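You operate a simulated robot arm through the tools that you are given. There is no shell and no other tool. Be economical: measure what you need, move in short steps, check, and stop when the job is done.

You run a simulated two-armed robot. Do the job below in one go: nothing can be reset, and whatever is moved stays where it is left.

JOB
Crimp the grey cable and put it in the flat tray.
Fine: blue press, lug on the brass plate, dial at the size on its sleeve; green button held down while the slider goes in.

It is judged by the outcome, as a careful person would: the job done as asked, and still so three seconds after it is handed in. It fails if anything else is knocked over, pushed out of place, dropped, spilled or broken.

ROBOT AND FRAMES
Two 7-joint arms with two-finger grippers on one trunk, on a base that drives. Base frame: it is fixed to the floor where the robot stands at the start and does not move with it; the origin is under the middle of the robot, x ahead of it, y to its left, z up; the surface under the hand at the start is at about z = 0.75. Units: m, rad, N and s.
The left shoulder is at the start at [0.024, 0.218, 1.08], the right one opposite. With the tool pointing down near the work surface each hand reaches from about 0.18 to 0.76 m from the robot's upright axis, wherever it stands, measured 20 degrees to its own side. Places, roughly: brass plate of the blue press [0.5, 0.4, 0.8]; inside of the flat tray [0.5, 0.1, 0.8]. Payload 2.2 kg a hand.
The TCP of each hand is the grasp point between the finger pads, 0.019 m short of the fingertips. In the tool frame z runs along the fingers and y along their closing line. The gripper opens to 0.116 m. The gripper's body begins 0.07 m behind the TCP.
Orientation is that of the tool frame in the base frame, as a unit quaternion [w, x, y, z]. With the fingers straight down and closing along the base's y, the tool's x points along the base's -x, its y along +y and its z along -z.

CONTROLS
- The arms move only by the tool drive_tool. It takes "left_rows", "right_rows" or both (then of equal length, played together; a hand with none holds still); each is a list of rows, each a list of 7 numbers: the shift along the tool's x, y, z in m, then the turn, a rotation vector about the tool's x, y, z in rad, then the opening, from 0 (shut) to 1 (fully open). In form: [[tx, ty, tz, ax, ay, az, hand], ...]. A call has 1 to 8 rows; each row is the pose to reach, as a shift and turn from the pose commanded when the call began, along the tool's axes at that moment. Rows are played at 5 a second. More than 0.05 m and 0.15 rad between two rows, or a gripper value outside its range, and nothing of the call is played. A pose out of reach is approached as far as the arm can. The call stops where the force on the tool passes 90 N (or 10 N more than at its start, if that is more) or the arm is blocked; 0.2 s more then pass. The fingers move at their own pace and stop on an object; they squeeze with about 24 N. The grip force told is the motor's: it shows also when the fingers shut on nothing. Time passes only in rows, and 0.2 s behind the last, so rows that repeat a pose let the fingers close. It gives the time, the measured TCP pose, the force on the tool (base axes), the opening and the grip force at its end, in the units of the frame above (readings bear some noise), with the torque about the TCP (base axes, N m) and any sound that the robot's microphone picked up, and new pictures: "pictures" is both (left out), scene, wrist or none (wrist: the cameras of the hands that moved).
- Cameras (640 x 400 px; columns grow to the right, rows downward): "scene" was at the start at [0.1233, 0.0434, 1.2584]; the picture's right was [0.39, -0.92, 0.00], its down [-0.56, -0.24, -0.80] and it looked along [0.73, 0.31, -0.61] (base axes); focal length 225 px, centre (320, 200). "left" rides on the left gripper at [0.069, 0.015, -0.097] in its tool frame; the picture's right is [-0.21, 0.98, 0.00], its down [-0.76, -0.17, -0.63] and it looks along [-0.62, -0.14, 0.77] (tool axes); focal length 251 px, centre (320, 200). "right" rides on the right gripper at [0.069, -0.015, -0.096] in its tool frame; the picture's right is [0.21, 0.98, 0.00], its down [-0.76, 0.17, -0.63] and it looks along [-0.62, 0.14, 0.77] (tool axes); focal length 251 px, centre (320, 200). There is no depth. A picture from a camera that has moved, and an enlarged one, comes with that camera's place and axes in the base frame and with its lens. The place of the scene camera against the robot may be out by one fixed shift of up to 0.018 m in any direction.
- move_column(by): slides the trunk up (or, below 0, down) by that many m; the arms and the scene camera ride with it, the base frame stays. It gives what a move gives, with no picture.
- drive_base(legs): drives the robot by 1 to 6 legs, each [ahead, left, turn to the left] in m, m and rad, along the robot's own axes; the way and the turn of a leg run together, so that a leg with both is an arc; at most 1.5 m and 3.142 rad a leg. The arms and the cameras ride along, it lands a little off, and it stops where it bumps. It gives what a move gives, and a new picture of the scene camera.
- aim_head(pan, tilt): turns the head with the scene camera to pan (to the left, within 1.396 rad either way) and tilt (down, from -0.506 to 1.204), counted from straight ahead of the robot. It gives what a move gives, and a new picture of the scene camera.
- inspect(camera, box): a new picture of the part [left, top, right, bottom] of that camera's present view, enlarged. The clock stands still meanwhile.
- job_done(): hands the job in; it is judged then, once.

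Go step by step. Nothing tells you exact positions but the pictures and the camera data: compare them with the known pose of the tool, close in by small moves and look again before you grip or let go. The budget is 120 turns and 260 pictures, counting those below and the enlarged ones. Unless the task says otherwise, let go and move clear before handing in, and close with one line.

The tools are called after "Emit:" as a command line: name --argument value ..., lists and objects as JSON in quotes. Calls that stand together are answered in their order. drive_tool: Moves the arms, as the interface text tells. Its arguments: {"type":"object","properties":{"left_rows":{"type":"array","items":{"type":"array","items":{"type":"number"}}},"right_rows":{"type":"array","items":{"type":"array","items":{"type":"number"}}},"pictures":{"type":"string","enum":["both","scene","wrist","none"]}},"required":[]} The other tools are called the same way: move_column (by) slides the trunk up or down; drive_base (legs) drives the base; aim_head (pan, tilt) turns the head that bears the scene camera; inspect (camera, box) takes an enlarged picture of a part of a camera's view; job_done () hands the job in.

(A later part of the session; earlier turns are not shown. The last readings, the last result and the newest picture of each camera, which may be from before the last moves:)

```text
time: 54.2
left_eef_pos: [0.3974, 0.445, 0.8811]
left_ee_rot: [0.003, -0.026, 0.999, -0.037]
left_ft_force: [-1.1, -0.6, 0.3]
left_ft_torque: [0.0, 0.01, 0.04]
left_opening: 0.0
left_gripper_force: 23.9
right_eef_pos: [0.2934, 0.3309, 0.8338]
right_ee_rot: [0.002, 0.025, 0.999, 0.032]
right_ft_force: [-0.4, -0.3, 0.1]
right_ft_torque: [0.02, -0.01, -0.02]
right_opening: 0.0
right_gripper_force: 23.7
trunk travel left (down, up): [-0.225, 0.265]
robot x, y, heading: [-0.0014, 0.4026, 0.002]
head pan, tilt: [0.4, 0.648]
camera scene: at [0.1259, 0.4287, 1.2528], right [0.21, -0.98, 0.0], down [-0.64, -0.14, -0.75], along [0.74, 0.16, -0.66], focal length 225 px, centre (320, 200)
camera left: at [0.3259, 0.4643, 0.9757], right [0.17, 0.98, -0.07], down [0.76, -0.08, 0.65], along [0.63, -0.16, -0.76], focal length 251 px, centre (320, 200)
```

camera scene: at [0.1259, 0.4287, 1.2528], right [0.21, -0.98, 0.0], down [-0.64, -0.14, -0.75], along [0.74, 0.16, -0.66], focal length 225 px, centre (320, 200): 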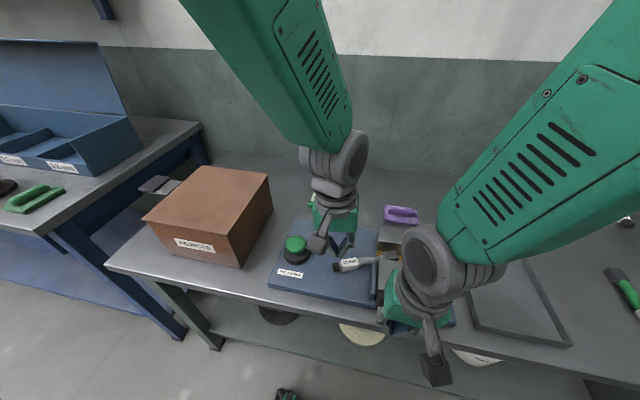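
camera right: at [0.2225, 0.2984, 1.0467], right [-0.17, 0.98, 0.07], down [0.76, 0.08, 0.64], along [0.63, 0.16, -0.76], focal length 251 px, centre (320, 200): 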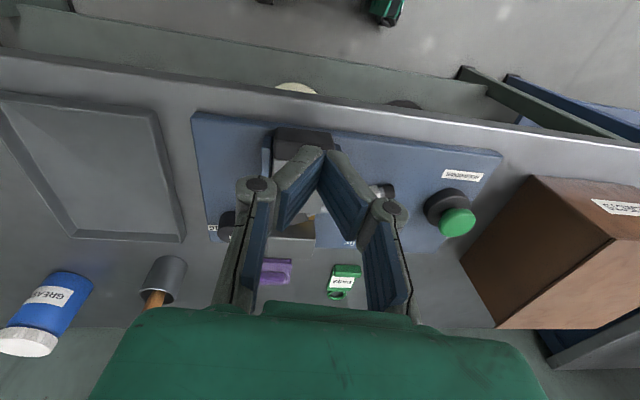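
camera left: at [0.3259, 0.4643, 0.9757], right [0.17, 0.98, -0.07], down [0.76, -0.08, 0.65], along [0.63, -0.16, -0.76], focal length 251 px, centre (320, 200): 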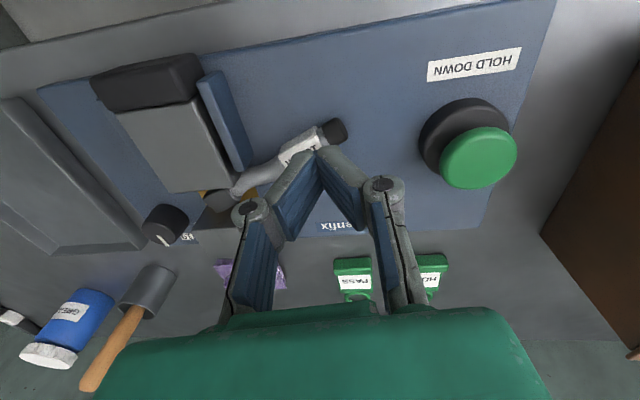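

The fingers would come down on the cable here, so I'll shift 22 mm toward the robot first, then lower beside the sleeve.

Emit:
drive_tool --left_rows '[[0.011, -0.005, 0.0, -0.035, 0.003, 0.025, 0], [0.022, -0.01, 0.0, -0.074, 0.006, 0.052, 0], [0.022, -0.01, 0.03, -0.074, 0.006, 0.052, 0], [0.022, -0.01, 0.055, -0.074, 0.006, 0.052, 0], [0.022, -0.01, 0.07, -0.074, 0.006, 0.052, 0], [0.022, -0.01, 0.07, -0.074, 0.006, 0.052, 0]]' --pictures "wrist"

```text
time: 55.8
left_eef_pos: [0.3853, 0.4358, 0.8198]
left_ee_rot: [0.007, -0.014, 1.0, -0.007]
left_ft_force: [0.2, 0.0, 0.3]
left_ft_torque: [0.0, 0.0, -0.01]
left_opening: 0.0
left_gripper_force: 24.3
right_eef_pos: [0.2922, 0.3308, 0.8327]
right_ee_rot: [0.003, 0.025, 0.999, 0.034]
right_ft_force: [0.4, -1.0, 0.4]
right_ft_torque: [-0.02, -0.02, 0.01]
right_opening: 0.0
right_gripper_force: 23.8
trunk travel left (down, up): [-0.225, 0.265]
robot x, y, heading: [-0.0008, 0.4001, 0.006]
head pan, tilt: [0.4, 0.648]
stopped in row 6 (left hand): the arm was blocked; the commanded pose is now the measured one
camera left: at [0.3136, 0.4506, 0.9148], right [0.19, 0.98, -0.01], down [0.75, -0.14, 0.65], along [0.63, -0.13, -0.76], focal length 251 px, centre (320, 200)
```

left: 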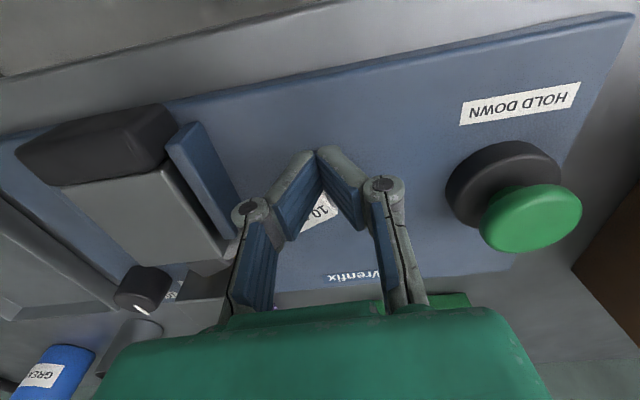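

The left arm is at its limit going lower here, so I'll use the column for the last 22 mm. The finger is about 1 cm on the robot side of the sleeve.

Emit:
move_column --by -0.022

Emit:
drive_tool --left_rows '[[-0.01, 0, 0, 0, 0, 0, 0], [-0.02, 0, 0, 0, 0, 0, 0], [-0.03, 0, 0, 0, 0, 0, 0], [-0.04, 0, 0, 0, 0, 0, 0]]' --pictures "both"

Emit:
inspect --camera "scene" --box '[260, 200, 460, 340]'

```text
time: 56.5
left_eef_pos: [0.3864, 0.4358, 0.7989]
left_ee_rot: [0.008, -0.013, 1.0, -0.006]
left_ft_force: [0.2, 0.9, -0.2]
left_ft_torque: [0.01, -0.02, -0.01]
left_opening: 0.0
left_gripper_force: 23.9
right_eef_pos: [0.2911, 0.3301, 0.8135]
right_ee_rot: [0.005, 0.025, 0.999, 0.032]
right_ft_force: [0.5, -0.4, -0.6]
right_ft_torque: [0.02, 0.0, -0.01]
right_opening: 0.0
right_gripper_force: 24.1
trunk travel left (down, up): [-0.203, 0.287]
robot x, y, heading: [-0.0026, 0.4063, 0.001]
head pan, tilt: [0.4, 0.648]
```

```text
time: 57.5
left_eef_pos: [0.4243, 0.4353, 0.7984]
left_ee_rot: [0.009, -0.01, 1.0, -0.002]
left_ft_force: [0.1, -0.3, 0.2]
left_ft_torque: [0.02, 0.0, 0.01]
left_opening: 0.0
left_gripper_force: 23.8
right_eef_pos: [0.2932, 0.3302, 0.8125]
right_ee_rot: [0.003, 0.025, 0.999, 0.033]
right_ft_force: [-1.3, -0.7, 0.3]
right_ft_torque: [0.02, -0.01, -0.01]
right_opening: 0.0
right_gripper_force: 24.5
trunk travel left (down, up): [-0.203, 0.287]
robot x, y, heading: [-0.0016, 0.4045, 0.003]
head pan, tilt: [0.4, 0.648]
camera scene: at [0.124, 0.4444, 1.2365], right [0.39, -0.92, 0.0], down [-0.56, -0.24, -0.8], along [0.73, 0.31, -0.61], focal length 225 px, centre (320, 200)
camera left: at [0.3523, 0.45, 0.8923], right [0.2, 0.98, 0.0], down [0.75, -0.15, 0.65], along [0.63, -0.13, -0.76], focal length 251 px, centre (320, 200)
```

scene: 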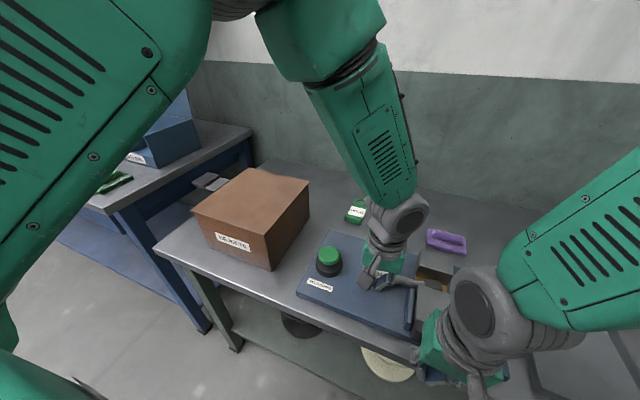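
left: 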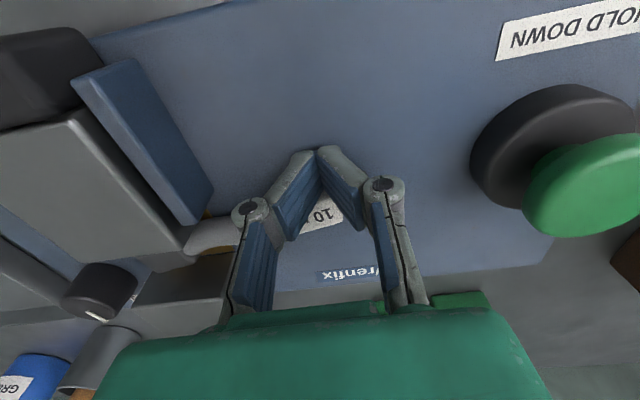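

```text
2.86 times, centred on (360, 270) of scene
camera zoom: at [0.124, 0.4444, 1.2365], right [0.39, -0.92, 0.0], down [-0.56, -0.24, -0.8], along [0.73, 0.31, -0.61], focal length 642 px, centre (206, 0)
```

zoom: 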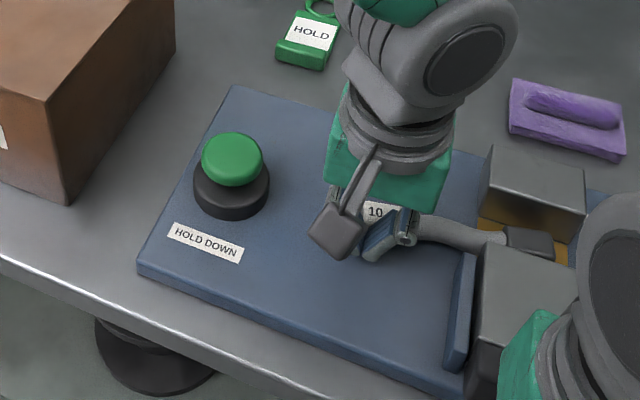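

The tail is coming round; a further 12 mm will make it parallel to the jaws. Then I'll raise the left hand.

Emit:
drive_tool --left_rows '[[-0.006, 0, 0, 0, 0, 0, 0], [-0.013, 0, 0, 0, 0, 0, 0], [-0.005, 0, 0, 0, 0, 0, 0], [0.005, 0, -0.01, 0, 0, 0, 0], [0.005, 0.01, -0.04, 0, 0, 0, 0], [0.005, 0.03, -0.07, 0, 0, 0, 0], [0.005, 0.06, -0.1, 0, 0, 0, 0], [0.005, 0.09, -0.12, 0, 0, 0, 0]]' --pictures "wrist"

Emit:
inspect --camera "scene" --box '[260, 200, 460, 340]'

Emit:
inspect --camera "left" --box '[60, 20, 380, 220]'

```text
time: 59.3
left_eef_pos: [0.4161, 0.5283, 0.9193]
left_ee_rot: [0.009, -0.01, 1.0, -0.004]
left_ft_force: [-1.0, 0.7, -0.8]
left_ft_torque: [0.0, -0.02, 0.01]
left_opening: 0.0
left_gripper_force: 24.1
right_eef_pos: [0.2913, 0.3331, 0.8128]
right_ee_rot: [0.005, 0.024, 0.999, 0.032]
right_ft_force: [-0.4, 0.4, -0.5]
right_ft_torque: [-0.01, 0.02, -0.01]
right_opening: 0.0
right_gripper_force: 24.2
trunk travel left (down, up): [-0.203, 0.287]
robot x, y, heading: [0.0007, 0.4045, 0.005]
head pan, tilt: [0.4, 0.648]
camera left: at [0.3441, 0.5435, 1.0136], right [0.19, 0.98, 0.0], down [0.75, -0.15, 0.65], along [0.63, -0.13, -0.76], focal length 251 px, centre (320, 200)
```

left: 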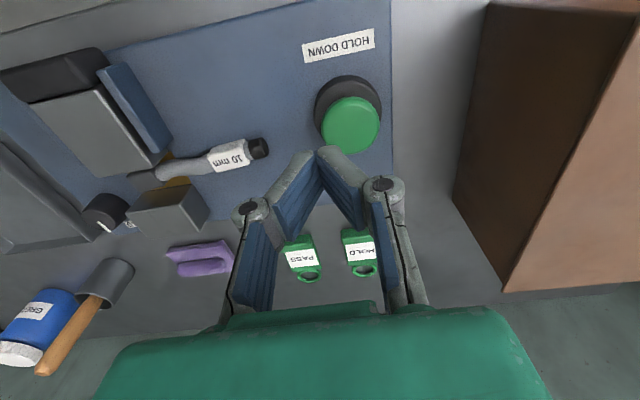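

```text
2.86 times, centred on (360, 270) of scene
camera zoom: at [0.1229, 0.4473, 1.2365], right [0.39, -0.92, 0.0], down [-0.56, -0.24, -0.8], along [0.73, 0.31, -0.61], focal length 642 px, centre (206, 0)
```

zoom: 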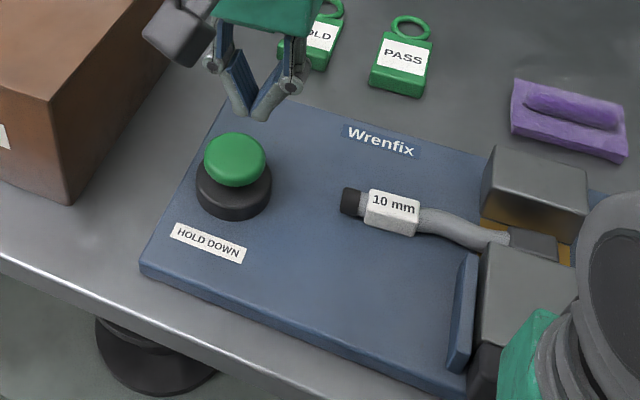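

```text
2.00 times, centred on (220, 120) of left
camera zoom: at [0.3441, 0.5435, 1.0136], right [0.19, 0.98, 0.0], down [0.75, -0.15, 0.65], along [0.63, -0.13, -0.76], focal length 503 px, centre (520, 360)
```

zoom: 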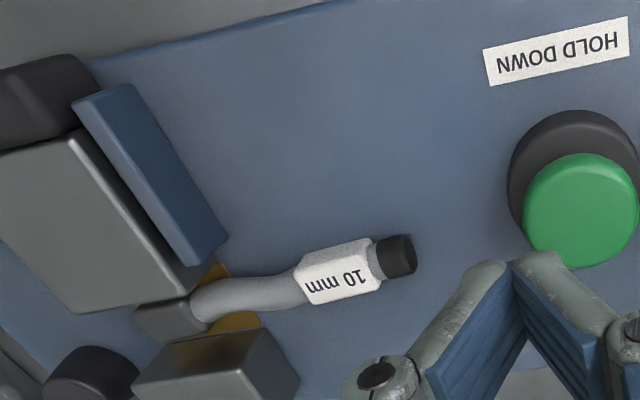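

The cable now lies straight with the lug between the jaws. Positioning the left fingertips just above the button and the right fingertips behind the slider at pushing height.

Emit:
drive_tool --left_rows '[[-0.01, 0.012, 0.0, 0, 0, 0, 0], [-0.021, 0.024, 0.02, 0, 0, 0, 0], [-0.021, 0.024, 0.05, 0, 0, 0, 0], [-0.021, 0.024, 0.075, 0, 0, 0, 0], [-0.021, 0.024, 0.075, 0, 0, 0, 0]]' --right_rows '[[0, -0.004, 0, 0, 0, 0, 0], [0, -0.009, 0.005, 0, 0, 0, 0], [0, -0.009, 0.01, 0, 0, 0, 0], [0, -0.009, 0.015, 0, 0, 0, 0], [0, -0.009, 0.015, 0, 0, 0, 0]]' --pictures "both"

```text
time: 60.5
left_eef_pos: [0.437, 0.5499, 0.844]
left_ee_rot: [0.01, -0.01, 1.0, -0.003]
left_ft_force: [0.3, -0.9, -0.5]
left_ft_torque: [0.01, -0.03, 0.02]
left_opening: 0.0
left_gripper_force: 23.8
right_eef_pos: [0.2955, 0.3238, 0.8016]
right_ee_rot: [0.008, 0.027, 0.999, 0.038]
right_ft_force: [0.4, 0.2, -0.6]
right_ft_torque: [-0.03, -0.02, 0.03]
right_opening: 0.0001
right_gripper_force: 23.7
trunk travel left (down, up): [-0.203, 0.287]
robot x, y, heading: [0.0018, 0.4051, 0.001]
head pan, tilt: [0.4, 0.648]
camera scene: at [0.1233, 0.4451, 1.2366], right [0.39, -0.92, 0.0], down [-0.56, -0.24, -0.8], along [0.73, 0.31, -0.61], focal length 225 px, centre (320, 200)
camera right: at [0.2224, 0.3049, 0.8956], right [-0.16, 0.98, 0.07], down [0.75, 0.08, 0.65], along [0.64, 0.16, -0.75], focal length 251 px, centre (320, 200)
camera left: at [0.3647, 0.5661, 0.9385], right [0.19, 0.98, 0.0], down [0.75, -0.15, 0.65], along [0.64, -0.13, -0.76], focal length 251 px, centre (320, 200)
```

scene: 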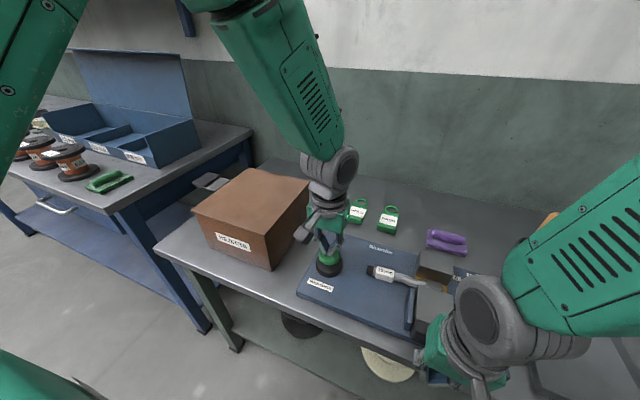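
right: 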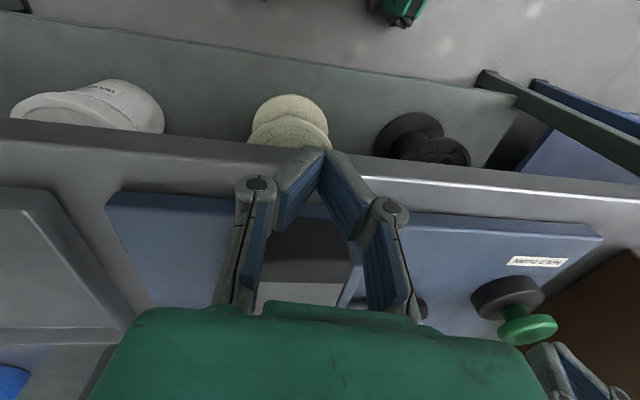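
left: 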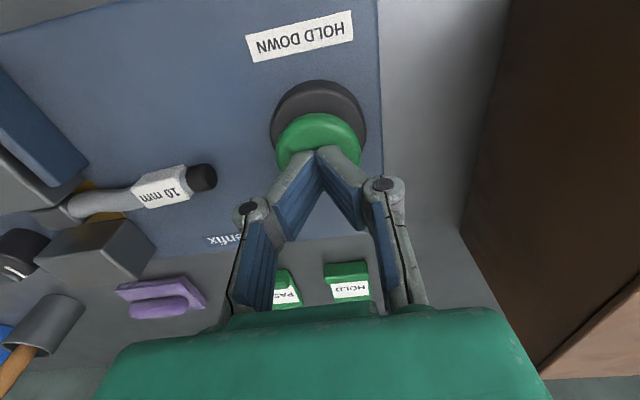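

The left fingers are centred over the button and the right fingers behind the slider. Pressing the button down in small steps.

Emit:
drive_tool --left_rows '[[0, 0, 0.012, 0, 0, 0, 0], [0, 0, 0.02, 0, 0, 0, 0], [0, 0, 0.025, 0, 0, 0, 0], [0, 0, 0.03, 0, 0, 0, 0]]' --pictures "wrist"

```text
time: 61.5
left_eef_pos: [0.4375, 0.5489, 0.8186]
left_ee_rot: [0.015, -0.011, 1.0, -0.004]
left_ft_force: [-2.3, 6.3, 56.5]
left_ft_torque: [0.0, 0.56, -0.05]
left_opening: 0.0057
left_gripper_force: 28.4
right_eef_pos: [0.2919, 0.3237, 0.8042]
right_ee_rot: [0.009, 0.028, 0.999, 0.039]
right_ft_force: [-0.2, 0.5, -0.8]
right_ft_torque: [0.0, 0.03, 0.02]
right_opening: 0.0
right_gripper_force: 23.6
trunk travel left (down, up): [-0.203, 0.287]
robot x, y, heading: [-0.0005, 0.4036, 0.0]
head pan, tilt: [0.4, 0.648]
camera left: at [0.3645, 0.5653, 0.9125], right [0.19, 0.98, 0.0], down [0.74, -0.14, 0.66], along [0.64, -0.13, -0.76], focal length 251 px, centre (320, 200)
```

left: 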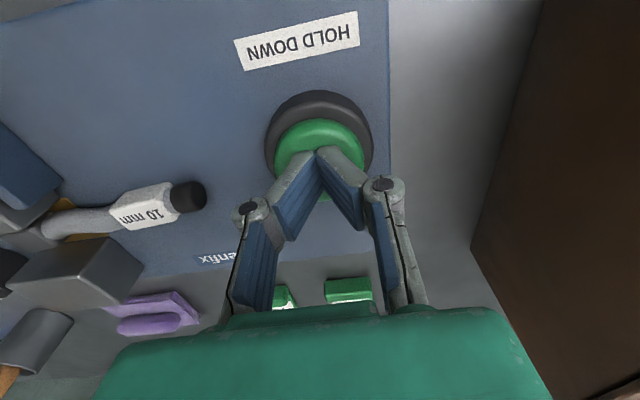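

Emit:
inspect --camera "left" --box '[240, 70, 400, 220]'

Emit:
inspect --camera "scene" --box '[290, 210, 370, 290]'

```text
2.67 times, centred on (320, 145) of left
camera zoom: at [0.3645, 0.5653, 0.9125], right [0.19, 0.98, 0.0], down [0.74, -0.14, 0.66], along [0.64, -0.13, -0.76], focal length 670 px, centre (320, 347)
```

zoom: 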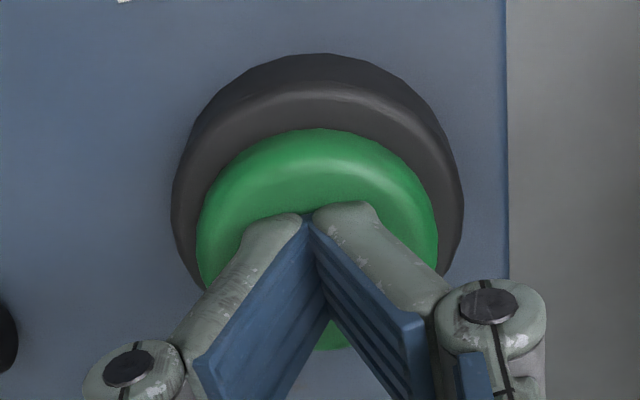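

```text
5.00 times, centred on (330, 250) of scene
camera zoom: at [0.1174, 0.4449, 1.2381], right [0.39, -0.92, 0.0], down [-0.55, -0.24, -0.8], along [0.74, 0.31, -0.6], focal length 1123 px, centre (270, -50)
```

zoom: 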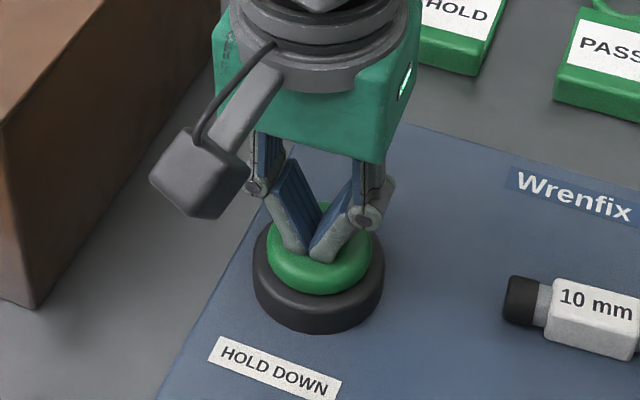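

The button is clearly down (56 N on it). Holding it there, I'll push the slider in with the right hand in small steps.

Emit:
drive_tool --right_rows '[[-0.01, 0, 0, 0, 0, 0, 0], [-0.02, 0, 0, 0, 0, 0, 0], [-0.03, 0, 0, 0, 0, 0, 0], [-0.038, 0, 0, 0, 0, 0, 0], [-0.044, 0, 0, 0, 0, 0, 0], [-0.05, 0, 0, 0, 0, 0, 0]]' --pictures "both"

Emit:
inspect --camera "left" --box '[0, 60, 240, 320]'

```text
time: 62.9
left_eef_pos: [0.4373, 0.5494, 0.8201]
left_ee_rot: [0.015, -0.01, 1.0, -0.004]
left_ft_force: [4.9, 7.3, 61.6]
left_ft_torque: [0.13, 0.47, -0.05]
left_opening: 0.0062
left_gripper_force: 28.7
right_eef_pos: [0.3382, 0.3202, 0.7993]
right_ee_rot: [0.006, 0.026, 0.999, 0.034]
right_ft_force: [-5.7, 0.8, 3.2]
right_ft_torque: [0.05, 0.02, 0.1]
right_opening: 0.0001
right_gripper_force: 24.2
trunk travel left (down, up): [-0.203, 0.287]
robot x, y, heading: [0.0027, 0.4028, 0.003]
head pan, tilt: [0.4, 0.648]
camera scene: at [0.1171, 0.4444, 1.2377], right [0.39, -0.92, 0.0], down [-0.55, -0.24, -0.8], along [0.74, 0.31, -0.6], focal length 225 px, centre (320, 200)
camera right: at [0.2674, 0.3008, 0.8942], right [-0.16, 0.98, 0.06], down [0.76, 0.08, 0.65], along [0.63, 0.16, -0.76], focal length 251 px, centre (320, 200)
```

scene: 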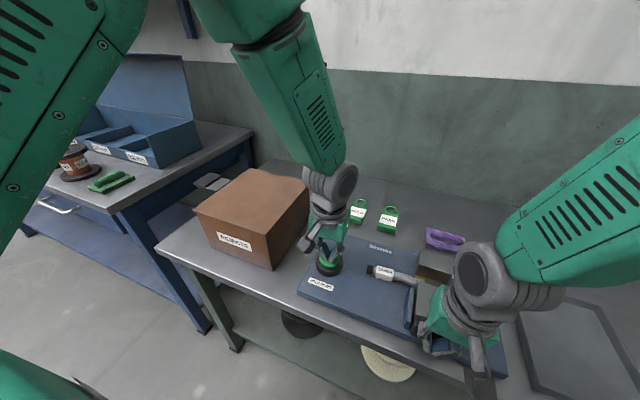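
right: 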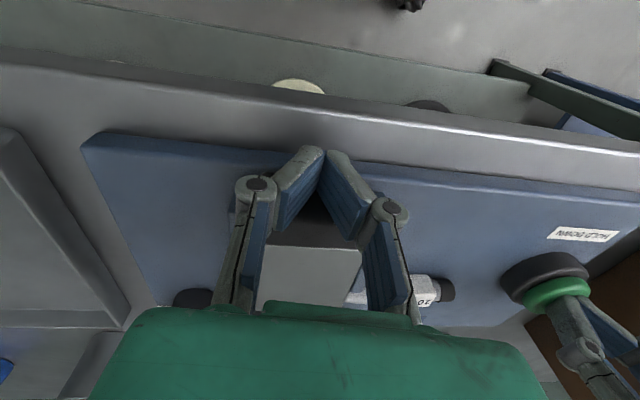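

```text
1.54 times, centred on (120, 190) of left
camera zoom: at [0.3643, 0.5646, 0.9123], right [0.19, 0.98, 0.0], down [0.74, -0.15, 0.66], along [0.64, -0.13, -0.76], focal length 387 px, centre (628, 215)
```

zoom: 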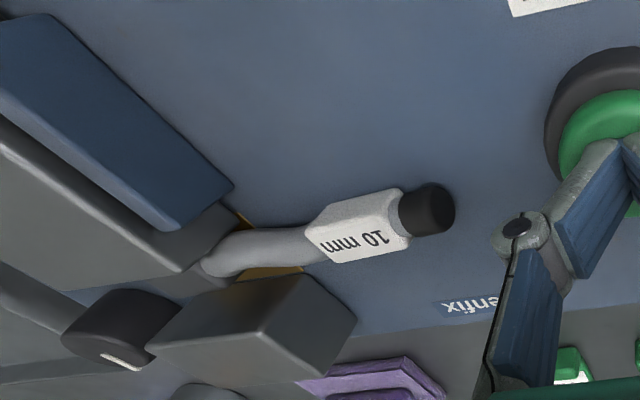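

Contact with the slider (6 N) and it is starting to move; the left hand still holds about 60 N. Pushing on.

Emit:
drive_tool --right_rows '[[-0.006, 0, 0, 0, 0, 0, 0], [-0.012, 0, 0, 0, 0, 0, 0], [-0.018, 0, 0, 0, 0, 0, 0], [-0.024, 0, 0, 0, 0, 0, 0]]' --pictures "none"

Emit:
inspect --camera "left" --box '[0, 60, 240, 320]'

```text
time: 63.9
left_eef_pos: [0.4375, 0.5499, 0.8198]
left_ee_rot: [0.018, -0.01, 1.0, -0.005]
left_ft_force: [21.2, 2.3, 44.2]
left_ft_torque: [0.06, -0.03, -0.05]
left_opening: 0.006
left_gripper_force: 28.2
right_eef_pos: [0.3551, 0.3186, 0.7997]
right_ee_rot: [-0.001, 0.023, 0.999, 0.031]
right_ft_force: [-48.3, 3.2, 22.8]
right_ft_torque: [0.35, -0.52, 0.71]
right_opening: 0.0
right_gripper_force: 24.3
trunk travel left (down, up): [-0.203, 0.287]
robot x, y, heading: [-0.0009, 0.4052, 0.001]
head pan, tilt: [0.4, 0.648]
```

```text
1.54 times, centred on (120, 190) of left
camera zoom: at [0.3627, 0.5645, 0.9131], right [0.19, 0.98, 0.0], down [0.74, -0.14, 0.66], along [0.65, -0.13, -0.75], focal length 387 px, centre (628, 215)
```

zoom: 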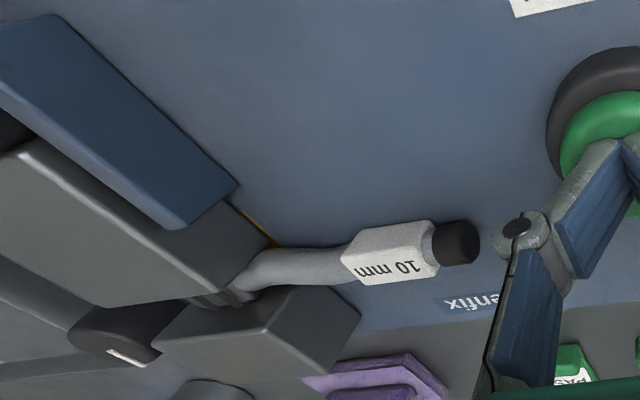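

The slider is now squeezing the lug against the anvil (48 N). I'll push a little more to see if it bottoms or clicks.

Emit:
drive_tool --right_rows '[[-0.003, 0, 0, 0, 0, 0, 0], [-0.006, 0, 0, 0, 0, 0, 0], [-0.006, 0, 0, 0, 0, 0, 0]]' --pictures "scene"

Emit:
inspect --camera "left" --box '[0, 60, 240, 320]'

```text
time: 64.7
left_eef_pos: [0.4336, 0.5485, 0.8206]
left_ee_rot: [0.017, -0.01, 1.0, -0.005]
left_ft_force: [19.9, -1.0, 38.5]
left_ft_torque: [0.0, -0.03, -0.01]
left_opening: 0.0059
left_gripper_force: 29.1
right_eef_pos: [0.3557, 0.3183, 0.7979]
right_ee_rot: [-0.005, 0.022, 0.999, 0.029]
right_ft_force: [-69.4, 7.2, 20.1]
right_ft_torque: [0.28, -0.91, 1.11]
right_opening: 0.0
right_gripper_force: 23.8
trunk travel left (down, up): [-0.203, 0.287]
robot x, y, heading: [0.0036, 0.4014, -0.0]
head pan, tilt: [0.4, 0.648]
camera scene: at [0.111, 0.4454, 1.2382], right [0.39, -0.92, 0.0], down [-0.55, -0.24, -0.8], along [0.74, 0.31, -0.6], focal length 225 px, centre (320, 200)
```

scene: 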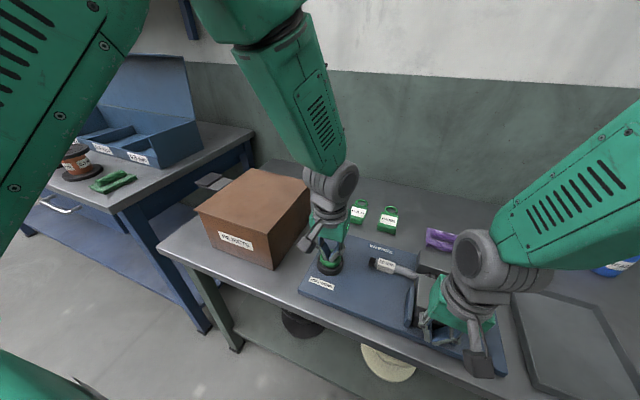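

```text
1.54 times, centred on (120, 190) of left
camera zoom: at [0.3607, 0.5645, 0.9134], right [0.19, 0.98, 0.0], down [0.74, -0.14, 0.66], along [0.65, -0.13, -0.75], focal length 387 px, centre (628, 215)
```

zoom: 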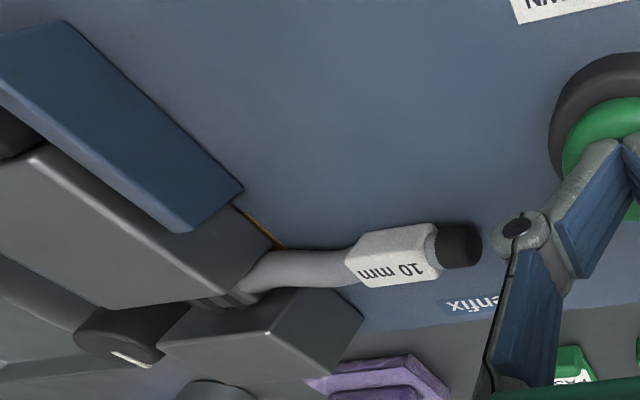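

The slider is stopped at about 17 mm travel with 69 N, and the button hand has risen about 2 mm. I'll ease the slider slightly, press the button firmer, then push again.

Emit:
drive_tool --right_rows '[[0.006, 0, 0, 0, 0, 0, 0], [0.012, 0, 0, 0, 0, 0, 0], [0.012, 0, 0, 0, 0, 0, 0], [0.012, 0, 0, 0, 0, 0, 0]]' --left_rows '[[0, 0, 0, 0, 0, 0, 0], [0, 0, 0.0, 0, 0, 0, 0], [0, 0, 0.002, 0, 0, 0, 0], [0, 0, 0.003, 0, 0, 0, 0]]' --pictures "scene"

Emit:
inspect --camera "left" --box '[0, 60, 420, 320]'

```text
time: 65.7
left_eef_pos: [0.4347, 0.5491, 0.8173]
left_ee_rot: [0.015, -0.011, 1.0, -0.002]
left_ft_force: [-9.7, 2.3, 76.7]
left_ft_torque: [0.06, 0.69, -0.01]
left_opening: 0.006
left_gripper_force: 27.8
right_eef_pos: [0.3542, 0.3178, 0.801]
right_ee_rot: [0.007, 0.026, 0.999, 0.032]
right_ft_force: [-18.9, 2.7, -11.6]
right_ft_torque: [-0.14, 0.29, 0.29]
right_opening: 0.0
right_gripper_force: 24.3
trunk travel left (down, up): [-0.203, 0.287]
robot x, y, heading: [-0.0024, 0.4061, -0.002]
head pan, tilt: [0.4, 0.648]
camera scene: at [0.1132, 0.4429, 1.2382], right [0.39, -0.92, 0.0], down [-0.55, -0.23, -0.8], along [0.74, 0.31, -0.6], focal length 225 px, centre (320, 200)
```

scene: 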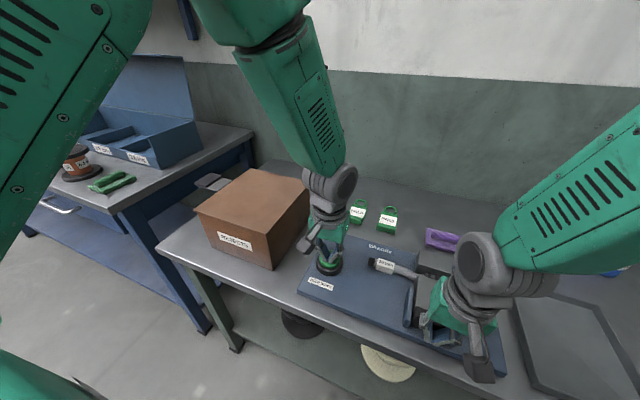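

```text
1.52 times, centred on (210, 190) of left
camera zoom: at [0.3612, 0.564, 0.9112], right [0.19, 0.98, 0.0], down [0.74, -0.15, 0.66], along [0.64, -0.13, -0.76], focal length 383 px, centre (488, 215)
```

zoom: 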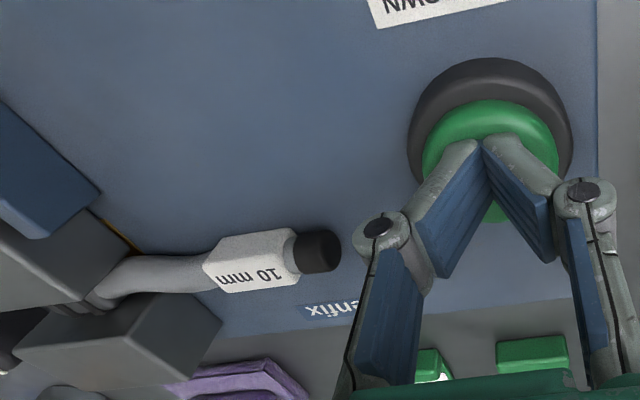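

Button firmly at 77 N. Pushing the slider home again.

Emit:
drive_tool --right_rows '[[-0.005, 0, 0, 0, 0, 0, 0], [-0.01, 0, 0, 0, 0, 0, 0], [-0.014, 0, 0, 0, 0, 0, 0], [-0.017, 0, 0, 0, 0, 0, 0], [-0.017, 0, 0, 0, 0, 0, 0]]' --pictures "none"

Emit:
inspect --camera "left" --box '[0, 60, 240, 320]'

```text
time: 66.7
left_eef_pos: [0.4347, 0.5484, 0.8192]
left_ee_rot: [0.015, -0.011, 1.0, -0.004]
left_ft_force: [-34.2, 4.7, 62.4]
left_ft_torque: [0.08, 1.1, -0.03]
left_opening: 0.006
left_gripper_force: 28.7
right_eef_pos: [0.3544, 0.3184, 0.7984]
right_ee_rot: [-0.014, 0.019, 0.999, 0.028]
right_ft_force: [-18.3, 3.2, -6.0]
right_ft_torque: [-0.23, -0.16, 0.33]
right_opening: 0.0
right_gripper_force: 24.0
trunk travel left (down, up): [-0.203, 0.287]
robot x, y, heading: [0.0015, 0.4015, 0.001]
head pan, tilt: [0.4, 0.648]
stopped in row 4 (right hand): the force on the tool passed its limit at 92 N (the readings are from after the stop); the commanded pose is now the measured one
```

```text
1.54 times, centred on (120, 190) of left
camera zoom: at [0.3611, 0.564, 0.9121], right [0.19, 0.98, 0.0], down [0.74, -0.15, 0.66], along [0.65, -0.13, -0.75], focal length 387 px, centre (628, 215)
```

zoom: 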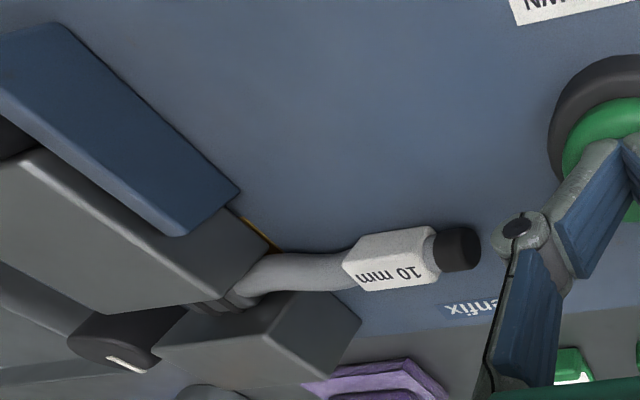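

The slider is fully in (stopped at 92 N with the button down). I'll retract the right hand, keep the button for a moment, then lift the left hand and inspect.

Emit:
drive_tool --right_rows '[[0.01, 0, 0, 0, 0, 0, 0], [0.025, 0, 0, 0, 0, 0, 0], [0.04, 0, 0, 0, 0, 0, 0], [0.055, 0, 0, 0, 0, 0, 0]]' --pictures "none"

Emit:
inspect --camera "left" --box '[0, 60, 240, 320]'

Emit:
drive_tool --left_rows '[[0, 0, -0.01, 0, 0, 0, 0], [0, 0, -0.03, 0, 0, 0, 0], [0, 0, -0.06, 0, 0, 0, 0], [0, 0, -0.09, 0, 0, 0, 0], [0, 0, -0.11, 0, 0, 0, 0]]' --pictures "wrist"

Emit:
inspect --camera "left" --box '[0, 40, 260, 240]'

```text
time: 67.7
left_eef_pos: [0.4375, 0.5486, 0.8179]
left_ee_rot: [0.017, -0.01, 1.0, -0.004]
left_ft_force: [-35.2, 2.7, 67.6]
left_ft_torque: [0.18, 1.22, 0.02]
left_opening: 0.0057
left_gripper_force: 28.6
right_eef_pos: [0.3057, 0.3192, 0.8024]
right_ee_rot: [-0.007, 0.025, 0.999, 0.033]
right_ft_force: [0.5, -0.1, -0.5]
right_ft_torque: [-0.01, -0.06, 0.02]
right_opening: 0.0002
right_gripper_force: 24.4
trunk travel left (down, up): [-0.203, 0.287]
robot x, y, heading: [-0.0029, 0.4011, 0.001]
head pan, tilt: [0.4, 0.648]
```

```text
1.54 times, centred on (120, 190) of left
camera zoom: at [0.3635, 0.5635, 0.9114], right [0.19, 0.98, 0.0], down [0.74, -0.15, 0.66], along [0.65, -0.13, -0.75], focal length 387 px, centre (628, 215)
```

zoom: 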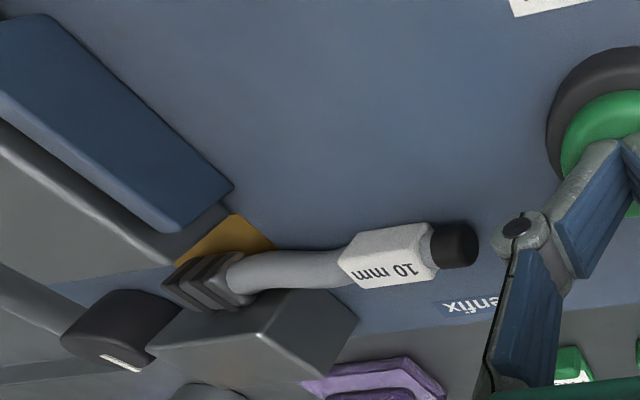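

```text
time: 68.9
left_eef_pos: [0.44, 0.5493, 0.9235]
left_ee_rot: [0.014, -0.01, 1.0, -0.005]
left_ft_force: [-0.5, -0.3, -0.6]
left_ft_torque: [-0.01, 0.0, 0.01]
left_opening: 0.0003
left_gripper_force: 29.1
right_eef_pos: [0.3097, 0.3204, 0.7979]
right_ee_rot: [-0.011, 0.024, 0.999, 0.032]
right_ft_force: [0.1, -0.6, 0.7]
right_ft_torque: [0.05, 0.02, 0.01]
right_opening: 0.0002
right_gripper_force: 24.0
trunk travel left (down, up): [-0.203, 0.287]
robot x, y, heading: [-0.001, 0.4008, 0.003]
head pan, tilt: [0.4, 0.648]
camera left: at [0.3663, 0.5654, 1.0175], right [0.19, 0.98, 0.0], down [0.74, -0.14, 0.66], along [0.64, -0.13, -0.75], focal length 251 px, centre (320, 200)
```

left: 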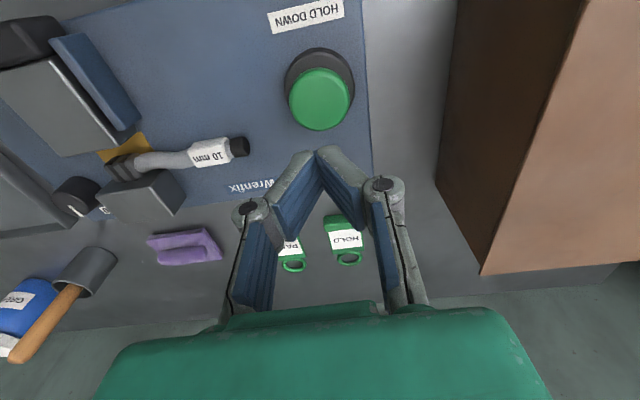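

```text
2.00 times, centred on (130, 140) of left
camera zoom: at [0.3663, 0.5654, 1.0175], right [0.19, 0.98, 0.0], down [0.74, -0.14, 0.66], along [0.64, -0.13, -0.75], focal length 503 px, centre (700, 320)
```

zoom: 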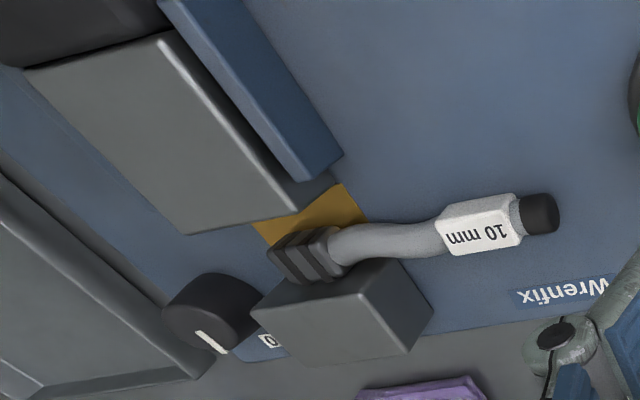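

The lug now shows crimp grooves and the slider sprang back: crimped. Next: raise the right hand clear, and drive the base right so the left arm can take the cable on its own side.

Emit:
drive_tool --right_rows '[[0, 0, -0.03, 0, 0, 0, 0], [0, 0, -0.06, 0, 0, 0, 0], [0, -0.03, -0.09, 0, 0, 0, 0], [0, -0.06, -0.12, 0, 0, 0, 0], [-0.01, -0.09, -0.14, 0, 0, 0, 0], [-0.02, -0.12, -0.14, 0, 0, 0, 0], [-0.02, -0.15, -0.14, 0, 0, 0, 0]]' --pictures "none"

Emit:
drive_base --legs '[[0, -0.22, 0]]'

```text
time: 70.5
left_eef_pos: [0.4386, 0.5476, 0.9247]
left_ee_rot: [0.016, -0.011, 1.0, -0.003]
left_ft_force: [0.1, 0.3, -0.7]
left_ft_torque: [-0.01, -0.01, 0.03]
left_opening: 0.0
left_gripper_force: 28.2
right_eef_pos: [0.325, 0.1592, 0.9262]
right_ee_rot: [-0.012, 0.02, 0.999, 0.03]
right_ft_force: [0.5, -0.7, 0.3]
right_ft_torque: [0.02, -0.02, 0.0]
right_opening: 0.0
right_gripper_force: 23.8
trunk travel left (down, up): [-0.203, 0.287]
robot x, y, heading: [0.0015, 0.4047, -0.002]
head pan, tilt: [0.4, 0.648]
```

```text
time: 72.2
left_eef_pos: [0.44, 0.3317, 0.924]
left_ee_rot: [0.015, -0.012, 1.0, -0.005]
left_ft_force: [-0.2, 0.5, -0.8]
left_ft_torque: [0.02, 0.0, 0.02]
left_opening: 0.0
left_gripper_force: 28.5
right_eef_pos: [0.3268, -0.0554, 0.9259]
right_ee_rot: [-0.013, 0.02, 0.999, 0.027]
right_ft_force: [-0.1, -0.2, -0.5]
right_ft_torque: [0.01, 0.0, -0.02]
right_opening: 0.0001
right_gripper_force: 24.3
trunk travel left (down, up): [-0.203, 0.287]
robot x, y, heading: [0.002, 0.1822, 0.002]
head pan, tilt: [0.4, 0.648]
camera scene: at [0.1233, 0.2228, 1.2366], right [0.39, -0.92, 0.0], down [-0.56, -0.23, -0.8], along [0.73, 0.31, -0.6], focal length 225 px, centre (320, 200)
```

scene: 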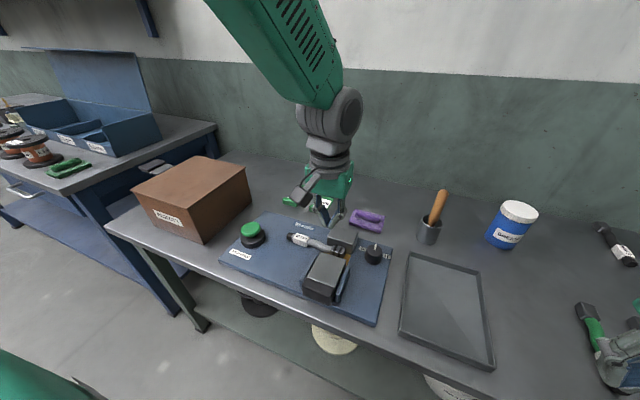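

Sleeve is at about (0.476, 0.426), cable along y. Turning the left hand 90° (fingers closing along x) while moving above it.

Emit:
drive_tool --left_rows '[[-0.005, 0.015, 0, 0, 0, -0.13, 0.2], [-0.01, 0.03, 0, 0, 0, -0.26, 0.4], [-0.015, 0.045, 0, 0, 0, -0.39, 0.45], [-0.02, 0.06, 0, 0, 0, -0.52, 0.45], [-0.025, 0.075, 0, 0, 0, -0.65, 0.45], [-0.03, 0.085, 0, 0, 0, -0.78, 0.45], [-0.036, 0.094, 0, 0, 0, -0.91, 0.45], [-0.036, 0.094, 0, 0, 0, -1.04, 0.45]]' --pictures "none"

Emit:
drive_tool --left_rows '[[0, 0, 0, 0, 0, -0.13, 0.45], [0, 0, 0, 0, 0, -0.26, 0.45], [0, 0, 0, 0, 0, -0.39, 0.45], [0, 0, 0, 0, 0, -0.53, 0.45], [0, 0, 0, 0, 0, -0.53, 0.45]]' --pictures "both"

```text
time: 74.0
left_eef_pos: [0.472, 0.427, 0.9233]
left_ee_rot: [0.012, -0.508, 0.861, -0.013]
left_ft_force: [0.2, -0.4, 1.0]
left_ft_torque: [0.0, -0.01, 0.01]
left_opening: 0.0525
left_gripper_force: 0.0
right_eef_pos: [0.3259, -0.0551, 0.9276]
right_ee_rot: [-0.011, 0.02, 0.999, 0.028]
right_ft_force: [0.2, 1.2, -0.6]
right_ft_torque: [0.0, 0.02, -0.01]
right_opening: 0.0
right_gripper_force: 24.0
trunk travel left (down, up): [-0.203, 0.287]
robot x, y, heading: [0.0008, 0.185, 0.005]
head pan, tilt: [0.4, 0.648]
```

```text
time: 75.2
left_eef_pos: [0.4719, 0.4264, 0.9243]
left_ee_rot: [-0.006, 0.716, -0.698, 0.015]
left_ft_force: [-0.8, -0.3, -0.4]
left_ft_torque: [0.03, -0.01, -0.05]
left_opening: 0.0523
left_gripper_force: 0.1
right_eef_pos: [0.3249, -0.0561, 0.928]
right_ee_rot: [-0.011, 0.02, 0.999, 0.028]
right_ft_force: [-0.2, -0.6, 0.3]
right_ft_torque: [-0.03, 0.0, 0.02]
right_opening: 0.0001
right_gripper_force: 24.2
trunk travel left (down, up): [-0.203, 0.287]
robot x, y, heading: [0.0026, 0.186, 0.001]
head pan, tilt: [0.4, 0.648]
camera scene: at [0.1246, 0.2208, 1.2361], right [0.35, -0.94, 0.0], down [-0.57, -0.21, -0.79], along [0.74, 0.28, -0.61], focal length 225 px, centre (320, 200)
camera left: at [0.4548, 0.3602, 1.0206], right [-0.98, 0.19, -0.03], down [0.13, 0.77, 0.63], along [0.14, 0.61, -0.78], focal length 251 px, centre (320, 200)
```

scene: 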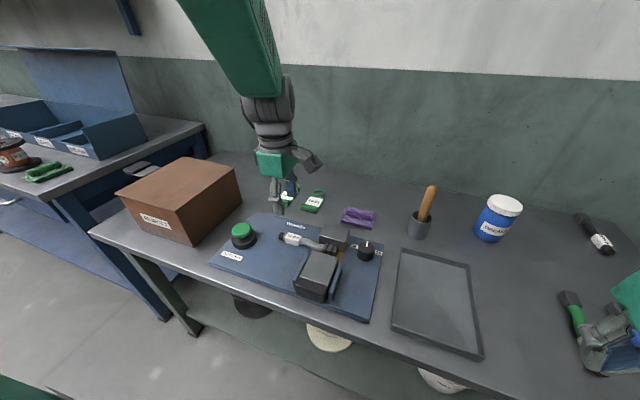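
left: 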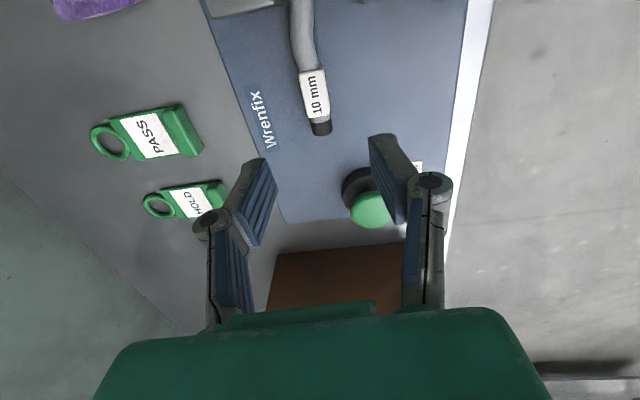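

Aligned except for a few mm. Correcting and going down most of the way to check.

Emit:
drive_tool --left_rows '[[0.003, -0.003, 0.02, -0.015, -0.006, 0.012, 0.45], [0.005, -0.006, 0.05, -0.03, -0.013, 0.025, 0.45], [0.005, -0.006, 0.08, -0.03, -0.013, 0.025, 0.45], [0.005, -0.006, 0.09, -0.03, -0.013, 0.025, 0.45], [0.005, -0.006, 0.09, -0.03, -0.013, 0.025, 0.45]]' --pictures "wrist"

Emit:
inspect --camera "left" --box '[200, 60, 440, 220]'

```text
time: 76.4
left_eef_pos: [0.4804, 0.4198, 0.8337]
left_ee_rot: [0.002, -0.706, 0.708, 0.0]
left_ft_force: [0.6, 0.0, 0.4]
left_ft_torque: [0.01, -0.03, -0.01]
left_opening: 0.0523
left_gripper_force: 0.0
right_eef_pos: [0.326, -0.056, 0.9283]
right_ee_rot: [-0.012, 0.02, 0.999, 0.028]
right_ft_force: [-0.5, 0.3, -0.5]
right_ft_torque: [-0.01, -0.01, 0.01]
right_opening: 0.0
right_gripper_force: 24.5
trunk travel left (down, up): [-0.203, 0.287]
robot x, y, heading: [-0.0016, 0.1829, 0.001]
head pan, tilt: [0.4, 0.648]
camera left: at [0.4647, 0.3524, 0.9298], right [-0.98, 0.22, 0.0], down [0.17, 0.75, 0.63], along [0.14, 0.62, -0.77], focal length 251 px, centre (320, 200)
```

left: 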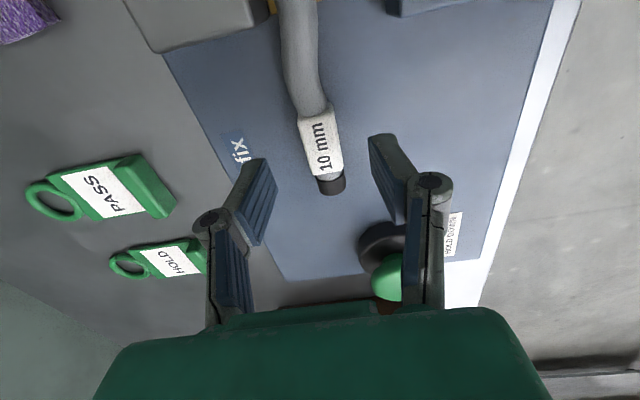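

```text
2.50 times, centred on (320, 140) of left
camera zoom: at [0.4647, 0.3524, 0.9298], right [-0.98, 0.22, 0.0], down [0.17, 0.75, 0.63], along [0.14, 0.62, -0.77], focal length 629 px, centre (320, 350)
```

zoom: 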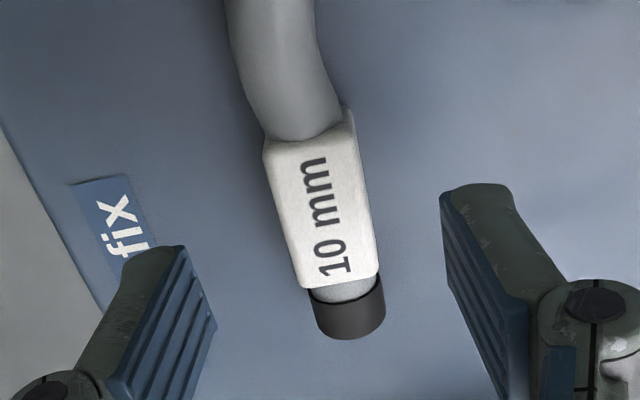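

Well centred. Lowering to grip height (tips near the plate) and closing.

Emit:
drive_tool --left_rows '[[-0.002, 0, 0.02, 0, 0, 0, 0.45], [-0.002, 0, 0.035, 0, 0, 0, 0.45], [-0.002, 0, 0.041, 0, 0, 0, 0.45], [-0.002, 0, 0.042, 0, 0, 0, 0.2], [-0.002, 0, 0.042, 0, 0, 0, 0], [-0.002, 0, 0.042, 0, 0, 0, 0], [-0.002, 0, 0.042, 0, 0, 0, 0]]' --pictures "none"

Emit:
drive_tool --left_rows '[[0, 0, -0.003, 0, 0, 0, 0], [0, 0, -0.007, 0, 0, 0, 0], [0, 0, -0.013, 0, 0, 0, 0], [0, 0, -0.02, 0, 0, 0, 0], [0, 0, -0.03, 0, 0, 0, 0], [0, 0, -0.045, 0, 0, 0, 0], [0, 0, -0.06, 0, 0, 0, 0]]' --pictures "both"

```text
time: 78.0
left_eef_pos: [0.481, 0.4234, 0.7927]
left_ee_rot: [0.001, -0.706, 0.708, 0.0]
left_ft_force: [-0.5, -0.1, 0.7]
left_ft_torque: [-0.04, 0.04, -0.11]
left_opening: 0.0228
left_gripper_force: 23.7
right_eef_pos: [0.3248, -0.0566, 0.928]
right_ee_rot: [-0.012, 0.019, 0.999, 0.027]
right_ft_force: [0.1, -0.4, -0.7]
right_ft_torque: [-0.04, -0.01, 0.01]
right_opening: 0.0
right_gripper_force: 24.2
trunk travel left (down, up): [-0.203, 0.287]
robot x, y, heading: [0.0024, 0.1832, 0.001]
head pan, tilt: [0.4, 0.648]
```

```text
time: 79.6
left_eef_pos: [0.481, 0.423, 0.8531]
left_ee_rot: [0.001, -0.707, 0.707, 0.001]
left_ft_force: [-1.2, -0.4, -0.5]
left_ft_torque: [0.05, 0.02, 0.02]
left_opening: 0.0227
left_gripper_force: 23.9
right_eef_pos: [0.3261, -0.0564, 0.9295]
right_ee_rot: [-0.011, 0.019, 0.999, 0.027]
right_ft_force: [0.8, -0.4, -0.4]
right_ft_torque: [0.03, 0.0, -0.01]
right_opening: 0.0
right_gripper_force: 24.1
trunk travel left (down, up): [-0.203, 0.287]
robot x, y, heading: [0.0027, 0.1845, 0.004]
head pan, tilt: [0.4, 0.648]
camera scene: at [0.1235, 0.2245, 1.2366], right [0.39, -0.92, 0.0], down [-0.56, -0.24, -0.8], along [0.73, 0.31, -0.61], focal length 225 px, centre (320, 200)
camera left: at [0.4643, 0.3551, 0.9488], right [-0.98, 0.22, 0.0], down [0.17, 0.75, 0.64], along [0.14, 0.62, -0.77], focal length 251 px, centre (320, 200)
```

scene: 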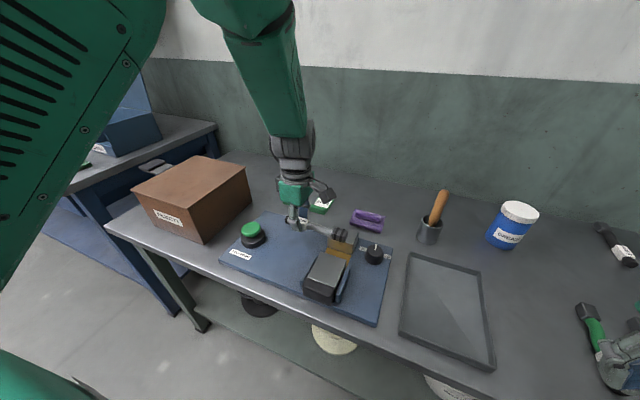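
left: 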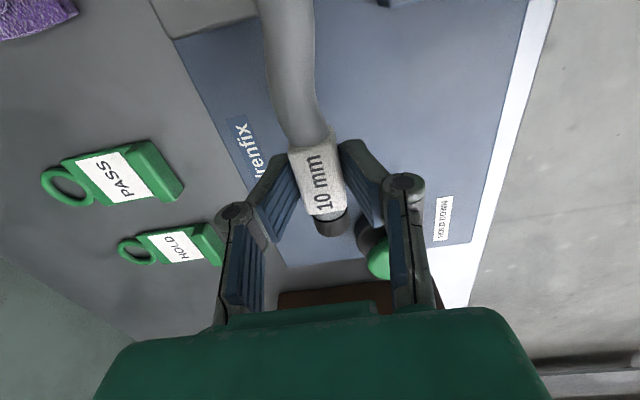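

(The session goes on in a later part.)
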